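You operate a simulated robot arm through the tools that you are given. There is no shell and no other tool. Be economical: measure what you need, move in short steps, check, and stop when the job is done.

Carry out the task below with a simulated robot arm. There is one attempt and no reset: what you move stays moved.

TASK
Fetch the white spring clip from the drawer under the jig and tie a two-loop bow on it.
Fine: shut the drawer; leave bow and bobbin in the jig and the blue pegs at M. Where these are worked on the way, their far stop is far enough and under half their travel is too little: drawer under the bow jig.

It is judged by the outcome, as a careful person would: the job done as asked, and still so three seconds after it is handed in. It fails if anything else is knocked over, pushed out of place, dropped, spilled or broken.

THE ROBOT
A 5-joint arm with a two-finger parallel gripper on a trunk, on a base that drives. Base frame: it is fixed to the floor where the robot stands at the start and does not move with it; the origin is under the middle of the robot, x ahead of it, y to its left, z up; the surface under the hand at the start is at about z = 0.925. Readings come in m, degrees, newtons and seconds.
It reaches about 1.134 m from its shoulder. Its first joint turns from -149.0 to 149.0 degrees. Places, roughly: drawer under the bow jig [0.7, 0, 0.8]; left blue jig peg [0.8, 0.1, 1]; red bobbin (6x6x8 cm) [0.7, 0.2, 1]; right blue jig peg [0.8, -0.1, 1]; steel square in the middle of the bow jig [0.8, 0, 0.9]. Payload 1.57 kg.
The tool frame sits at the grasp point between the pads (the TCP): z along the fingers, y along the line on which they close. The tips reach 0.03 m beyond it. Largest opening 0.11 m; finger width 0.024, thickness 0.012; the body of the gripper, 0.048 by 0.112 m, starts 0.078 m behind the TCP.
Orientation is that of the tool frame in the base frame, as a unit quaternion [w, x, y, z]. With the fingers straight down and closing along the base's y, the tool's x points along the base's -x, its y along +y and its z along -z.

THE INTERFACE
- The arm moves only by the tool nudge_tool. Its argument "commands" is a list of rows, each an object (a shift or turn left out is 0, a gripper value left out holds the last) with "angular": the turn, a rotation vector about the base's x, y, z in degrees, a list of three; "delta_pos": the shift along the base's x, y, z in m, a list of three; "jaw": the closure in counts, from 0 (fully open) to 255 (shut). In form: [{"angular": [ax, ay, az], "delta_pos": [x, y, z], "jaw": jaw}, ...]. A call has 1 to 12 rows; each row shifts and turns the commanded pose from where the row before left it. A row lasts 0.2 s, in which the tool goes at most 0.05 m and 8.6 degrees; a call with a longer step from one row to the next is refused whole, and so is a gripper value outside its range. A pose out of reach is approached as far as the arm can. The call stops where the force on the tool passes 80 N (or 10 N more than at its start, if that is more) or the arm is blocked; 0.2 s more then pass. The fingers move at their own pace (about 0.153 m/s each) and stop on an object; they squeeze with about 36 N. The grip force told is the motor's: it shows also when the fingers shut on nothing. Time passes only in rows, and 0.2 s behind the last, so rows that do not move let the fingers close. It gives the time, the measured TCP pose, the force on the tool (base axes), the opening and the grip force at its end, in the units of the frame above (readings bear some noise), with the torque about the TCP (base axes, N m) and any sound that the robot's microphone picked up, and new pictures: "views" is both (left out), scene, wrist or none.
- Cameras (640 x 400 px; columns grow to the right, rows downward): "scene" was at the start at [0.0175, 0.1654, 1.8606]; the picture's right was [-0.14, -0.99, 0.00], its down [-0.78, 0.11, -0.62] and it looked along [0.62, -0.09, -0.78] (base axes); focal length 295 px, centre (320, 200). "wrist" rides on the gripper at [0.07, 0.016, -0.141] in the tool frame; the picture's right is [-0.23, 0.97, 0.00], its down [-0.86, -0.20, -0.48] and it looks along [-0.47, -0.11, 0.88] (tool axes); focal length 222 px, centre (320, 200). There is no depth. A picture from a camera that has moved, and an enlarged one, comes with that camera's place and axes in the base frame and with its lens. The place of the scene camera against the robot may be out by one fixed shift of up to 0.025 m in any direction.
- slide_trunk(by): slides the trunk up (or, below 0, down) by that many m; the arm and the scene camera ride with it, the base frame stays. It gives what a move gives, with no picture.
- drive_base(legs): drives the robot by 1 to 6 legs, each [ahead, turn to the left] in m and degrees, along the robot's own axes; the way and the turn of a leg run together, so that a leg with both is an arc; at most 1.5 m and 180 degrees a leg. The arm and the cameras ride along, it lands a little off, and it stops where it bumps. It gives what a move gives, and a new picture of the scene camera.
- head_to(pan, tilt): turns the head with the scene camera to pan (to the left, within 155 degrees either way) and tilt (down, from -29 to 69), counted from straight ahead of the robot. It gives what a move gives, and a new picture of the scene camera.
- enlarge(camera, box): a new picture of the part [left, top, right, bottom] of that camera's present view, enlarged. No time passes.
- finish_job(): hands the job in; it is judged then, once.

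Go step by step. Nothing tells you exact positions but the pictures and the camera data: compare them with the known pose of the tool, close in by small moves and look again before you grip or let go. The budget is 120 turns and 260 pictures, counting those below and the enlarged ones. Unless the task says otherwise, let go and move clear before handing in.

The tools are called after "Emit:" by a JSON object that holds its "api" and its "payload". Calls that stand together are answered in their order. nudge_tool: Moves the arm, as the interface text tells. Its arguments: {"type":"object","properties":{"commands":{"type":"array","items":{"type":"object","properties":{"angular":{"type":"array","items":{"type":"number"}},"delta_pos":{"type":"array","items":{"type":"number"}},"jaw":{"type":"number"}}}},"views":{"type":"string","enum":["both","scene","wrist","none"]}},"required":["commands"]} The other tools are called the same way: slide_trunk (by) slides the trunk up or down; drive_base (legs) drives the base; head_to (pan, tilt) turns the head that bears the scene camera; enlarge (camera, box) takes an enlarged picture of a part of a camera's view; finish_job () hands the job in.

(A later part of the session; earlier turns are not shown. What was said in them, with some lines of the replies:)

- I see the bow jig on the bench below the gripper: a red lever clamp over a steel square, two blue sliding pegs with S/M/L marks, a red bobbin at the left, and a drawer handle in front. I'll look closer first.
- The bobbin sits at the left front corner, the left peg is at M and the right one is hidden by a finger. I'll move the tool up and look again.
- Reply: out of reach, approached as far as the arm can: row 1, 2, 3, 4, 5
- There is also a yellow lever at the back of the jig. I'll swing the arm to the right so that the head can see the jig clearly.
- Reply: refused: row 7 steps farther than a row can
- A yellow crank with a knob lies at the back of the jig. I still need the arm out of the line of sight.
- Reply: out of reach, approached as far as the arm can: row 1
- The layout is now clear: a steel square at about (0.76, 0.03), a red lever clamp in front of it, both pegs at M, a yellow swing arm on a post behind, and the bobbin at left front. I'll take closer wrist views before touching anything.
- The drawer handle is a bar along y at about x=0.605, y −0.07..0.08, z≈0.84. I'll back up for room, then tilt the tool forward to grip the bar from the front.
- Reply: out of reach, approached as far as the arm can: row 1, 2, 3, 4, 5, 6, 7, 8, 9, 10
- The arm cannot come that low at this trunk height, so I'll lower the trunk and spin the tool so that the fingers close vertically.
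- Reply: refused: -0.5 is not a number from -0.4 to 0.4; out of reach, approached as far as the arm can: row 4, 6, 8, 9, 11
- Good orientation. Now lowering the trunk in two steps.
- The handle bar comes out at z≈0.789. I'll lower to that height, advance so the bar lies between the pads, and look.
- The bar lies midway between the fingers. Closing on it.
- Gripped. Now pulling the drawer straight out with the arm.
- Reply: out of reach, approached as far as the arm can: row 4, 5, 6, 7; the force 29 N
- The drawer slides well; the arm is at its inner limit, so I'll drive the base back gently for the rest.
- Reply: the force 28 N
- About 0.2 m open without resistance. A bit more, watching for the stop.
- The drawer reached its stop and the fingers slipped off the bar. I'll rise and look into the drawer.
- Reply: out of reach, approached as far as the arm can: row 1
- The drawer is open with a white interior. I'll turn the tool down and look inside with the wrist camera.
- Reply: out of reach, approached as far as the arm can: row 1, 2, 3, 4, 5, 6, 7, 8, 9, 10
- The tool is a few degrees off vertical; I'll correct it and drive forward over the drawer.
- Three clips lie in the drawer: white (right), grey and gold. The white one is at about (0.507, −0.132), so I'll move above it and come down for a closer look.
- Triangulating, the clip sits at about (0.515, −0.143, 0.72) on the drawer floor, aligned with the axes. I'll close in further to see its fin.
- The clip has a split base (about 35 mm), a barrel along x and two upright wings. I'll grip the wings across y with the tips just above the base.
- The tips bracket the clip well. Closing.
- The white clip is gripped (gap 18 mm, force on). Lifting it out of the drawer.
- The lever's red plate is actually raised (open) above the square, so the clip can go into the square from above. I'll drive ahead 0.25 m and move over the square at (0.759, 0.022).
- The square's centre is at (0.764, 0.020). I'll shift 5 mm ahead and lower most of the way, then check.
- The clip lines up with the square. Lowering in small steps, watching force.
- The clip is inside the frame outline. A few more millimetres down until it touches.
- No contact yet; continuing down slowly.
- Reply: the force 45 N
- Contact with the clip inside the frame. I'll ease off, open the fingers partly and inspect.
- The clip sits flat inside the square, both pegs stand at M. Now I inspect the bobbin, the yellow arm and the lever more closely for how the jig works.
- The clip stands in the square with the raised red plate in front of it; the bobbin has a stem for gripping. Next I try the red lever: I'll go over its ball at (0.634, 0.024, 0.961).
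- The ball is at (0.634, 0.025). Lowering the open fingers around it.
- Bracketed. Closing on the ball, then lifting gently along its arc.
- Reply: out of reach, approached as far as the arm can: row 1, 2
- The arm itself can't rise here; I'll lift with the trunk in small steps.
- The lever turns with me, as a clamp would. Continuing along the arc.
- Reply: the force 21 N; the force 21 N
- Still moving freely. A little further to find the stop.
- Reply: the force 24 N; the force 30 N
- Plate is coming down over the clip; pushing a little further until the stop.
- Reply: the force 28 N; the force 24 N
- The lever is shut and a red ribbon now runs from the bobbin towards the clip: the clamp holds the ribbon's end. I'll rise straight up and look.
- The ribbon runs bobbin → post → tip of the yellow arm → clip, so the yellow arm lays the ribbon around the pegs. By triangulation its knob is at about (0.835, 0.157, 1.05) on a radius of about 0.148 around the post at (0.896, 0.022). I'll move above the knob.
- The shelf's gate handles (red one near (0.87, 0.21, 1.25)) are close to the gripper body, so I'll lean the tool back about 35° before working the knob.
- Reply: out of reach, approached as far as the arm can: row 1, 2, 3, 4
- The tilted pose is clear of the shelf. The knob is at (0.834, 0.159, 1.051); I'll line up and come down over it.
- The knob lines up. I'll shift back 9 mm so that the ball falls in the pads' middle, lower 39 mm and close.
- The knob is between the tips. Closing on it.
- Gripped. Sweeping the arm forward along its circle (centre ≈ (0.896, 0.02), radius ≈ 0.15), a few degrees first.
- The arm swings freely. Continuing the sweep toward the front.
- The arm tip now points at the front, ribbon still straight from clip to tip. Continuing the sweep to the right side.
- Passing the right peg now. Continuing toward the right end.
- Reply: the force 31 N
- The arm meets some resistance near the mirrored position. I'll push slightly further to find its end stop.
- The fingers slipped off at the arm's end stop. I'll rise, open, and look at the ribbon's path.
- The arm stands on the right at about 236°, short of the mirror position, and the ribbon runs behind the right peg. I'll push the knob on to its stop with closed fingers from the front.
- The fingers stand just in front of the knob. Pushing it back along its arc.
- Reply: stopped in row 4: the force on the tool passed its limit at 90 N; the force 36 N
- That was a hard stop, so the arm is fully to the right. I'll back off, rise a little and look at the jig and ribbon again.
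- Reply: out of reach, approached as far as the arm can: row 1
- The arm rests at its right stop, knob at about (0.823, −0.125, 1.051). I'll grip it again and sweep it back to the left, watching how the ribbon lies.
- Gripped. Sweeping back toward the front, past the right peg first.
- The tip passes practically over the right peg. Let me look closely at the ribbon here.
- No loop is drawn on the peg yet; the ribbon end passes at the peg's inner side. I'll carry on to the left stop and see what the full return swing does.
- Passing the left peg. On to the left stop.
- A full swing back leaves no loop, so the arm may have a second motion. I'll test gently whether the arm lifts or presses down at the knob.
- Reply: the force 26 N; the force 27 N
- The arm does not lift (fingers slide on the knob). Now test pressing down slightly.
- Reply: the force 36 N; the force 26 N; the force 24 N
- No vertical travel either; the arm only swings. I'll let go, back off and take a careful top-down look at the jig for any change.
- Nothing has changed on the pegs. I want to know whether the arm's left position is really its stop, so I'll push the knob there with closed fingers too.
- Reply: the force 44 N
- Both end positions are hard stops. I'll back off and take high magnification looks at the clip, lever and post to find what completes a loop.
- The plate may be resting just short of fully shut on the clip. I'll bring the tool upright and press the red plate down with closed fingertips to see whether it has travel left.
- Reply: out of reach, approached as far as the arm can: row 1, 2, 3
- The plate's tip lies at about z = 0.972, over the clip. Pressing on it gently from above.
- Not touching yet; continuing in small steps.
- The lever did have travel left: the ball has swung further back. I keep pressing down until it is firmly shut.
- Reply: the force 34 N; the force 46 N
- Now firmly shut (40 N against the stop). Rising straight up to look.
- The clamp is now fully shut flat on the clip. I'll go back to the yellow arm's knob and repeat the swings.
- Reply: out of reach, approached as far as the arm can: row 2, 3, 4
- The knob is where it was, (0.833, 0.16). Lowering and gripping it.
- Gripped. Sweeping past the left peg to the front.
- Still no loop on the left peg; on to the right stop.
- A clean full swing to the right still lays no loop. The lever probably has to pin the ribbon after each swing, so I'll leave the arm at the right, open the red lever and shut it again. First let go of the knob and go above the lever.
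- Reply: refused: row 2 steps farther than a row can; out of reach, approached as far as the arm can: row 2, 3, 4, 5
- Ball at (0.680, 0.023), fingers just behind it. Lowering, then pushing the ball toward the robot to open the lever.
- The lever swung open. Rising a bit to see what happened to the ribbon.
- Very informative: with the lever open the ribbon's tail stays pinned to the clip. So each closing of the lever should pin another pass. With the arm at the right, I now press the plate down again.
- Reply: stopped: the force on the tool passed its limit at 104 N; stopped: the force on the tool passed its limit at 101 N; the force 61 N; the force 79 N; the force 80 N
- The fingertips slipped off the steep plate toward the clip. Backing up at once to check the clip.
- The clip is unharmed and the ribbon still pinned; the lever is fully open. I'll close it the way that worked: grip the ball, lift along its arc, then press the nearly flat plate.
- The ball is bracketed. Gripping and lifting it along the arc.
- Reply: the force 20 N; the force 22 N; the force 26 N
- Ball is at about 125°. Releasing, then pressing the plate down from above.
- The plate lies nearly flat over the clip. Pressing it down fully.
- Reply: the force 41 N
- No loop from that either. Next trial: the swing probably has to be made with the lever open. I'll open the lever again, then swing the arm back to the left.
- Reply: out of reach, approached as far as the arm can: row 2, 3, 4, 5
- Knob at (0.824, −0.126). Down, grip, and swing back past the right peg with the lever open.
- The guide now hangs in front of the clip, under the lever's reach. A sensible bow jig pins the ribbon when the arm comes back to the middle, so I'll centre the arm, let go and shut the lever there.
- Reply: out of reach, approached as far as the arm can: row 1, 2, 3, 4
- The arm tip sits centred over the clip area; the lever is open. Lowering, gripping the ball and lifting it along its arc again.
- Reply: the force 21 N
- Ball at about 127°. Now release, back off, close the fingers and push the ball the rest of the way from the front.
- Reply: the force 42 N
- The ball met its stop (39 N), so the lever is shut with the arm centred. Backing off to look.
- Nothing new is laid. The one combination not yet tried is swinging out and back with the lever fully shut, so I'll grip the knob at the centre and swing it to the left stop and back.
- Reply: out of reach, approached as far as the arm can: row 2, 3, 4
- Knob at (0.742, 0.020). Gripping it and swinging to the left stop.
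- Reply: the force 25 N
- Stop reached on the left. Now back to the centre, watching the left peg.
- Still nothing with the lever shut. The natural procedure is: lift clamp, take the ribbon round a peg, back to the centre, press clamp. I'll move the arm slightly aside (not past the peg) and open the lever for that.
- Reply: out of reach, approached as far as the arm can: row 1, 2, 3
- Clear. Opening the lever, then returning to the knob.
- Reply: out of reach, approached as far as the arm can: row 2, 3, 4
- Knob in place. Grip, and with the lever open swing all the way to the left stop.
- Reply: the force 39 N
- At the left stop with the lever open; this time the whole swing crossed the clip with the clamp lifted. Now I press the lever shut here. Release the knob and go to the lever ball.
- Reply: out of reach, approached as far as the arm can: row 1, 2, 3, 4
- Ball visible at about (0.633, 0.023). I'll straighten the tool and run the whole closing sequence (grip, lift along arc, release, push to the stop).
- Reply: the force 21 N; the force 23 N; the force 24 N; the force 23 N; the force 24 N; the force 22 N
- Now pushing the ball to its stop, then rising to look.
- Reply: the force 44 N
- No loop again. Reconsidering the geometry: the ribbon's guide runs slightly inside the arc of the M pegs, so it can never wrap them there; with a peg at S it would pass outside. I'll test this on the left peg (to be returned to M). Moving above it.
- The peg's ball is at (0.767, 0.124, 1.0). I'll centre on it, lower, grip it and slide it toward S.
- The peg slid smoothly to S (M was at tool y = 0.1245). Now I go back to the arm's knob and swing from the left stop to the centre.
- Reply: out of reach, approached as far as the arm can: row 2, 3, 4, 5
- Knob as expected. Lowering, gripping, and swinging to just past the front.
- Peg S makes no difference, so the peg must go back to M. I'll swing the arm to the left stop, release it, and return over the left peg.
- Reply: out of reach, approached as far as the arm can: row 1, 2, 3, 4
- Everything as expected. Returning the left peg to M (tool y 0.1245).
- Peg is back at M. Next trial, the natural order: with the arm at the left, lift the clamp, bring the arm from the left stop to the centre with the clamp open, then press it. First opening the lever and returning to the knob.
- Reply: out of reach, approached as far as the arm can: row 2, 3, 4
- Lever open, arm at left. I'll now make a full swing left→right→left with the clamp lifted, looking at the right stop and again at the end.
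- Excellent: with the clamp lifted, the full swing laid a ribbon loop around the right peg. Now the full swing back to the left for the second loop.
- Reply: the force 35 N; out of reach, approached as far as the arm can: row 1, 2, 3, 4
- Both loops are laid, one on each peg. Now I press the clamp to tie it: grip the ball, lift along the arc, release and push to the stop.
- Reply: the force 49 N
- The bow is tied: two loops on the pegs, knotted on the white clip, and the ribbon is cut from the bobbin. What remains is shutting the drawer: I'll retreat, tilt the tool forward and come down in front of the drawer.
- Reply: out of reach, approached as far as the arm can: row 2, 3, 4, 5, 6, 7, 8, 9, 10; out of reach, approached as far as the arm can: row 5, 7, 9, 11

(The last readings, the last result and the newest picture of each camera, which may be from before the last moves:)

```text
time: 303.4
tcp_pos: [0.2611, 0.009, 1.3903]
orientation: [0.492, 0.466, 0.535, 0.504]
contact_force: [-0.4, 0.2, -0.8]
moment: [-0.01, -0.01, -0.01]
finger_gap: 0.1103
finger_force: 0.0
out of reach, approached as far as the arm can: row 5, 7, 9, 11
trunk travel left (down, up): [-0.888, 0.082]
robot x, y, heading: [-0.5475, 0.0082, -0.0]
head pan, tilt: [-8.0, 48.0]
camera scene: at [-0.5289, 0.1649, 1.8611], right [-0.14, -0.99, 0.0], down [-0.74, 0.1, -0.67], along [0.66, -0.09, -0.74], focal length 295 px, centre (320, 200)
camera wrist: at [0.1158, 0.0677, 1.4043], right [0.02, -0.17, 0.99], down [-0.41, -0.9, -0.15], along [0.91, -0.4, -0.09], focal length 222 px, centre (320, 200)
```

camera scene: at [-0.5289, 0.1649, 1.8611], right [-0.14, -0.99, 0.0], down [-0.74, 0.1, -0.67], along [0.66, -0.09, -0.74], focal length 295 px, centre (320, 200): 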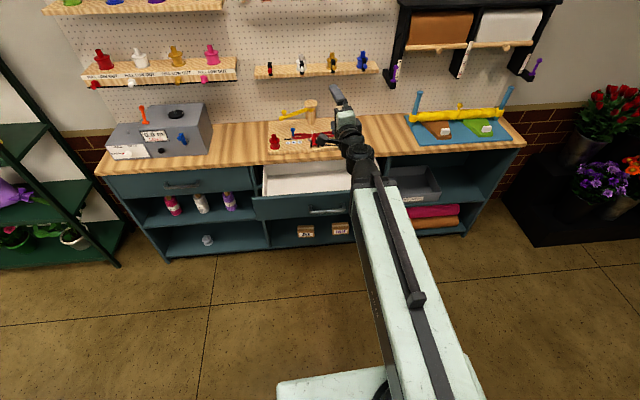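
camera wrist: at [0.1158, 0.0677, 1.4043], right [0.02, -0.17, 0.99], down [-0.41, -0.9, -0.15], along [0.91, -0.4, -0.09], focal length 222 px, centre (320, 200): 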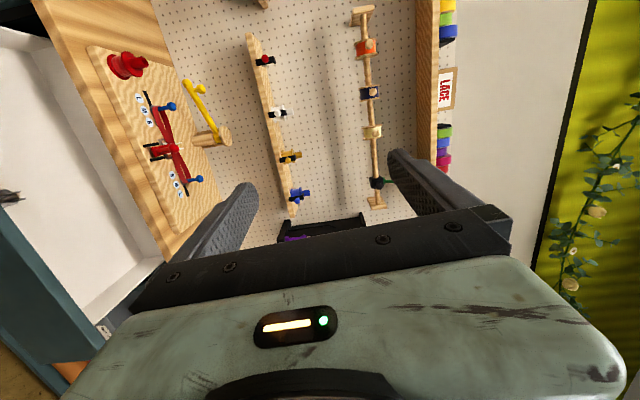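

The tool is horizontal and in front of the drawer. Lowering to handle height.

Emit:
{"api": "slide_trunk", "payload": {"by": -0.4}}

Emit:
{"api": "slide_trunk", "payload": {"by": -0.2}}

Emit:
{"api": "nudge_tool", "payload": {"commands": [{}], "views": "both"}}

```text
time: 307.3
tcp_pos: [0.2624, 0.0102, 0.991]
orientation: [0.492, 0.467, 0.536, 0.503]
contact_force: [-0.4, -0.3, 1.1]
moment: [0.0, 0.03, 0.05]
finger_gap: 0.1102
finger_force: 0.0
trunk travel left (down, up): [-0.488, 0.482]
robot x, y, heading: [-0.5516, 0.0075, 0.1]
head pan, tilt: [-8.0, 48.0]
```

```text
time: 309.4
tcp_pos: [0.261, 0.0103, 0.7903]
orientation: [0.493, 0.467, 0.535, 0.503]
contact_force: [-0.5, -0.3, -0.8]
moment: [-0.04, 0.0, 0.01]
finger_gap: 0.1099
finger_force: 0.1
trunk travel left (down, up): [-0.288, 0.682]
robot x, y, heading: [-0.5481, 0.0085, 0.1]
head pan, tilt: [-8.0, 48.0]
```

```text
time: 309.9
tcp_pos: [0.2624, 0.0096, 0.7908]
orientation: [0.492, 0.466, 0.536, 0.503]
contact_force: [0.0, -0.5, -0.3]
moment: [0.0, 0.03, -0.03]
finger_gap: 0.11
finger_force: 0.0
trunk travel left (down, up): [-0.288, 0.682]
robot x, y, heading: [-0.5544, 0.0101, -0.1]
head pan, tilt: [-8.0, 48.0]
camera scene: at [-0.5289, 0.1649, 1.2611], right [-0.14, -0.99, 0.0], down [-0.74, 0.1, -0.67], along [0.66, -0.09, -0.74], focal length 295 px, centre (320, 200)
camera wrist: at [0.1158, 0.0678, 0.8042], right [0.02, -0.17, 0.99], down [-0.41, -0.9, -0.14], along [0.91, -0.4, -0.09], focal length 222 px, centre (320, 200)
```

scene: 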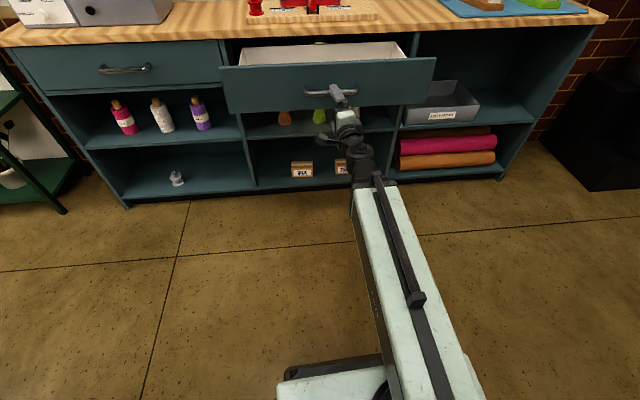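
wrist: 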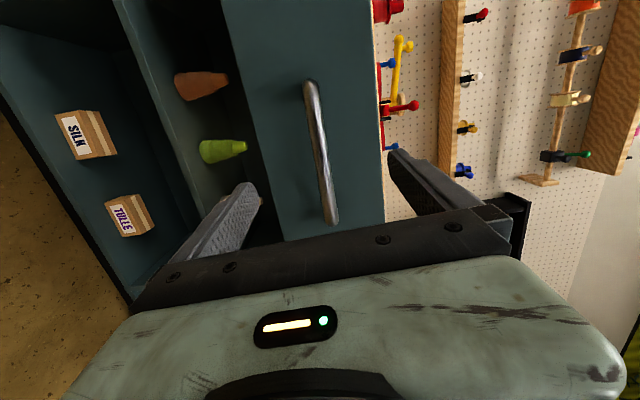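

The handle is centred between the fingers. With the fingers part-open to straddle the bar, I'll drive forward so the fingertips push the drawer front.

Emit:
{"api": "nudge_tool", "payload": {"commands": [{"jaw": 60}, {"jaw": 60}], "views": "none"}}

Emit:
{"api": "drive_base", "payload": {"legs": [[0.2, 0]]}}

Emit:
{"api": "nudge_tool", "payload": {"commands": [{}], "views": "wrist"}}

```text
time: 310.4
tcp_pos: [0.2612, 0.0096, 0.7913]
orientation: [0.493, 0.466, 0.536, 0.503]
contact_force: [-0.1, -0.1, -0.4]
moment: [-0.03, 0.03, 0.02]
finger_gap: 0.0843
finger_force: 0.1
trunk travel left (down, up): [-0.288, 0.682]
robot x, y, heading: [-0.5511, 0.0095, 0.1]
head pan, tilt: [-8.0, 48.0]
```

```text
time: 312.0
tcp_pos: [0.4604, 0.0091, 0.7906]
orientation: [0.493, 0.466, 0.536, 0.502]
contact_force: [0.2, 0.3, 0.4]
moment: [0.01, -0.01, 0.01]
finger_gap: 0.0841
finger_force: 0.0
trunk travel left (down, up): [-0.288, 0.682]
robot x, y, heading: [-0.3504, 0.0057, 0.0]
head pan, tilt: [-8.0, 48.0]
camera scene: at [-0.3313, 0.1647, 1.2611], right [-0.14, -0.99, 0.0], down [-0.74, 0.1, -0.67], along [0.66, -0.09, -0.74], focal length 295 px, centre (320, 200)
```

scene: 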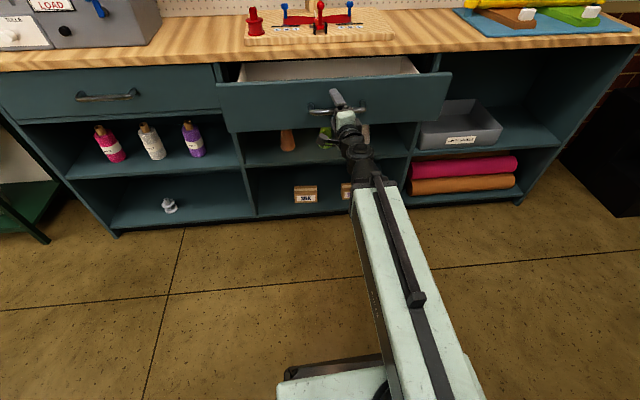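

```text
time: 312.4
tcp_pos: [0.4602, 0.0098, 0.7909]
orientation: [0.493, 0.465, 0.536, 0.504]
contact_force: [0.0, 0.2, 1.2]
moment: [0.02, -0.03, 0.02]
finger_gap: 0.0844
finger_force: 0.0
trunk travel left (down, up): [-0.288, 0.682]
robot x, y, heading: [-0.3502, 0.0068, -0.3]
head pan, tilt: [-8.0, 48.0]
camera wrist: at [0.3133, 0.0673, 0.8041], right [0.02, -0.17, 0.99], down [-0.41, -0.9, -0.14], along [0.91, -0.4, -0.09], focal length 222 px, centre (320, 200)
```

wrist: 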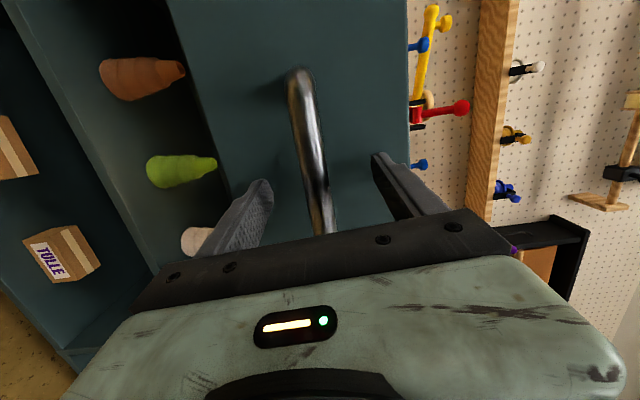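

The drawer is being pushed in. Continuing with the arm until it meets the stop.

Emit:
{"api": "nudge_tool", "payload": {"commands": [{"delta_pos": [0.03, 0, 0]}, {"delta_pos": [0.03, 0, 0]}, {"delta_pos": [0.03, 0, 0]}, {"delta_pos": [0.025, 0, 0]}, {"delta_pos": [0.02, 0, 0]}, {"delta_pos": [0.01, 0, 0]}, {"delta_pos": [0.008, 0, 0]}, {"delta_pos": [0.006, 0, 0]}], "views": "both"}}

```text
time: 314.2
tcp_pos: [0.6146, 0.0093, 0.793]
orientation: [0.493, 0.465, 0.536, 0.503]
contact_force: [-46.0, -1.8, -11.2]
moment: [0.12, -0.05, -0.47]
finger_gap: 0.0804
finger_force: 0.1
trunk travel left (down, up): [-0.288, 0.682]
robot x, y, heading: [-0.3532, 0.0117, -0.3]
head pan, tilt: [-8.0, 48.0]
camera scene: at [-0.3339, 0.1646, 1.2609], right [-0.14, -0.99, 0.0], down [-0.73, 0.1, -0.67], along [0.66, -0.09, -0.74], focal length 295 px, centre (320, 200)
camera wrist: at [0.4692, 0.0674, 0.8055], right [0.02, -0.17, 0.99], down [-0.41, -0.9, -0.14], along [0.91, -0.4, -0.09], focal length 222 px, centre (320, 200)
```

scene: 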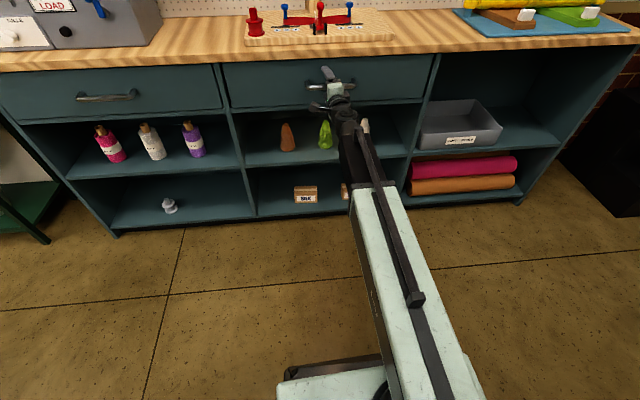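
wrist: 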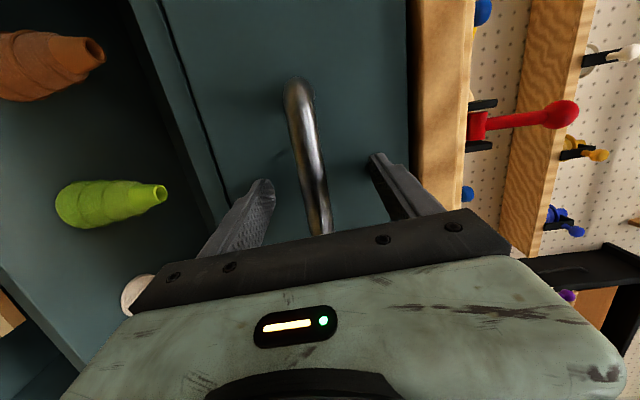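

The drawer is shut against its stop. Backing straight off and rising for a final look at the jig.

Emit:
{"api": "nudge_tool", "payload": {"commands": [{"delta_pos": [-0.04, 0, 0]}, {"delta_pos": [-0.04, 0, 0]}, {"delta_pos": [-0.04, 0, 0]}], "views": "none"}}

Emit:
{"api": "drive_base", "payload": {"legs": [[-0.15, 0]]}}

Emit:
{"api": "slide_trunk", "payload": {"by": 0.4}}

Emit:
{"api": "head_to", "payload": {"pan": -8, "tilt": 40}}

Emit:
{"api": "enlarge", "payload": {"camera": "scene", "box": [230, 90, 420, 210]}}

```text
time: 315.0
tcp_pos: [0.4967, 0.0103, 0.7903]
orientation: [0.493, 0.466, 0.536, 0.503]
contact_force: [0.0, -0.8, 0.2]
moment: [-0.01, -0.01, 0.01]
finger_gap: 0.0841
finger_force: 0.2
trunk travel left (down, up): [-0.288, 0.682]
robot x, y, heading: [-0.3536, 0.0075, 0.1]
head pan, tilt: [-8.0, 48.0]
```

```text
time: 316.4
tcp_pos: [0.3482, 0.0122, 0.7898]
orientation: [0.493, 0.466, 0.536, 0.502]
contact_force: [0.4, 0.8, 0.2]
moment: [-0.04, 0.01, 0.03]
finger_gap: 0.0842
finger_force: 0.0
trunk travel left (down, up): [-0.288, 0.682]
robot x, y, heading: [-0.4999, 0.0069, -0.1]
head pan, tilt: [-8.0, 48.0]
camera scene: at [-0.4809, 0.1649, 1.2611], right [-0.14, -0.99, 0.0], down [-0.74, 0.1, -0.67], along [0.66, -0.09, -0.74], focal length 295 px, centre (320, 200)
```

scene: 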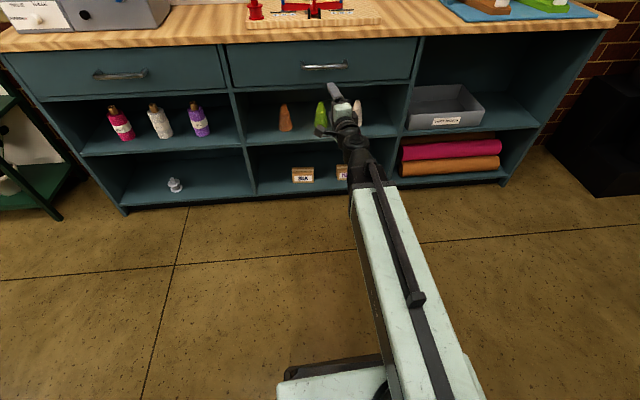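

```text
time: 320.2
tcp_pos: [0.3471, 0.0112, 1.1901]
orientation: [0.492, 0.467, 0.536, 0.502]
contact_force: [-0.2, -0.3, 1.1]
moment: [-0.01, 0.02, 0.0]
finger_gap: 0.0842
finger_force: 0.0
trunk travel left (down, up): [-0.688, 0.282]
robot x, y, heading: [-0.4996, 0.0041, 0.2]
head pan, tilt: [-8.0, 48.0]
```

```text
time: 320.9
tcp_pos: [0.3483, 0.0108, 1.1906]
orientation: [0.492, 0.466, 0.536, 0.503]
contact_force: [0.1, 0.1, 0.3]
moment: [-0.02, 0.0, -0.01]
finger_gap: 0.084
finger_force: 0.1
trunk travel left (down, up): [-0.688, 0.282]
robot x, y, heading: [-0.5055, 0.0077, 0.1]
head pan, tilt: [-8.0, 40.0]
camera scene: at [-0.4747, 0.164, 1.6725], right [-0.14, -0.99, 0.0], down [-0.64, 0.09, -0.77], along [0.76, -0.11, -0.64], focal length 295 px, centre (320, 200)
```

scene: 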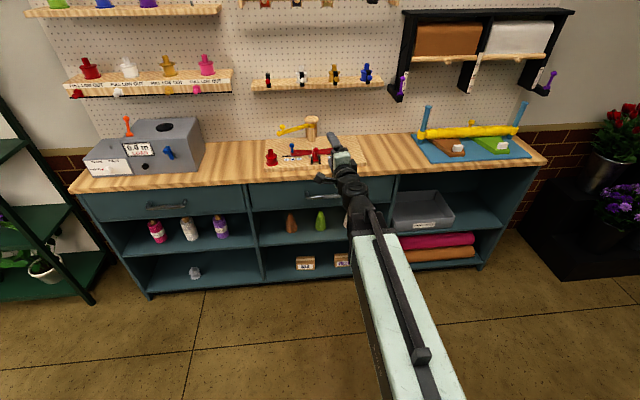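

```text
3.33 times, centred on (325, 150) of scene
camera zoom: at [-0.4747, 0.164, 1.6725], right [-0.14, -0.99, 0.0], down [-0.64, 0.09, -0.77], along [0.76, -0.11, -0.64], focal length 983 px, centre (303, 367)
```

zoom: 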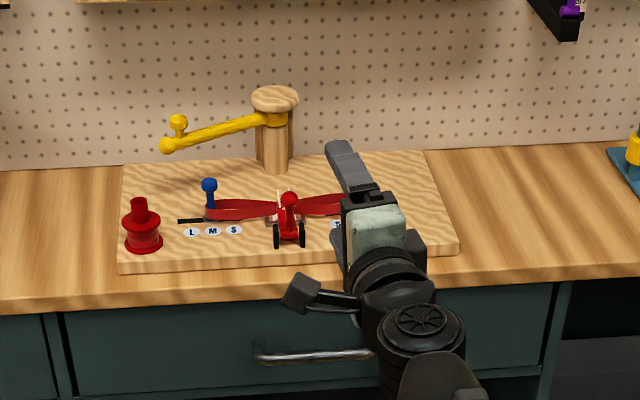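

The drawer is shut. The two-loop bow sits on the white clip in the jig, the pegs are at M, and the bobbin is in its place. The gripper is empty and clear, so I am handing in.

Emit:
{"api": "finish_job", "payload": {}}

```text
The job is handed in.
```

I fetched the white spring clip from the drawer and tied a two-loop bow on it in the jig. The drawer is shut, the bow and bobbin are still in the jig, and both blue pegs are at M.

It took several tries to work out how the jig lays the loops. During one of them I slid the left peg to S and then put it back at M. In another, the fingertips slipped off the lever plate and pushed toward the clip, but it looked undamaged afterwards.
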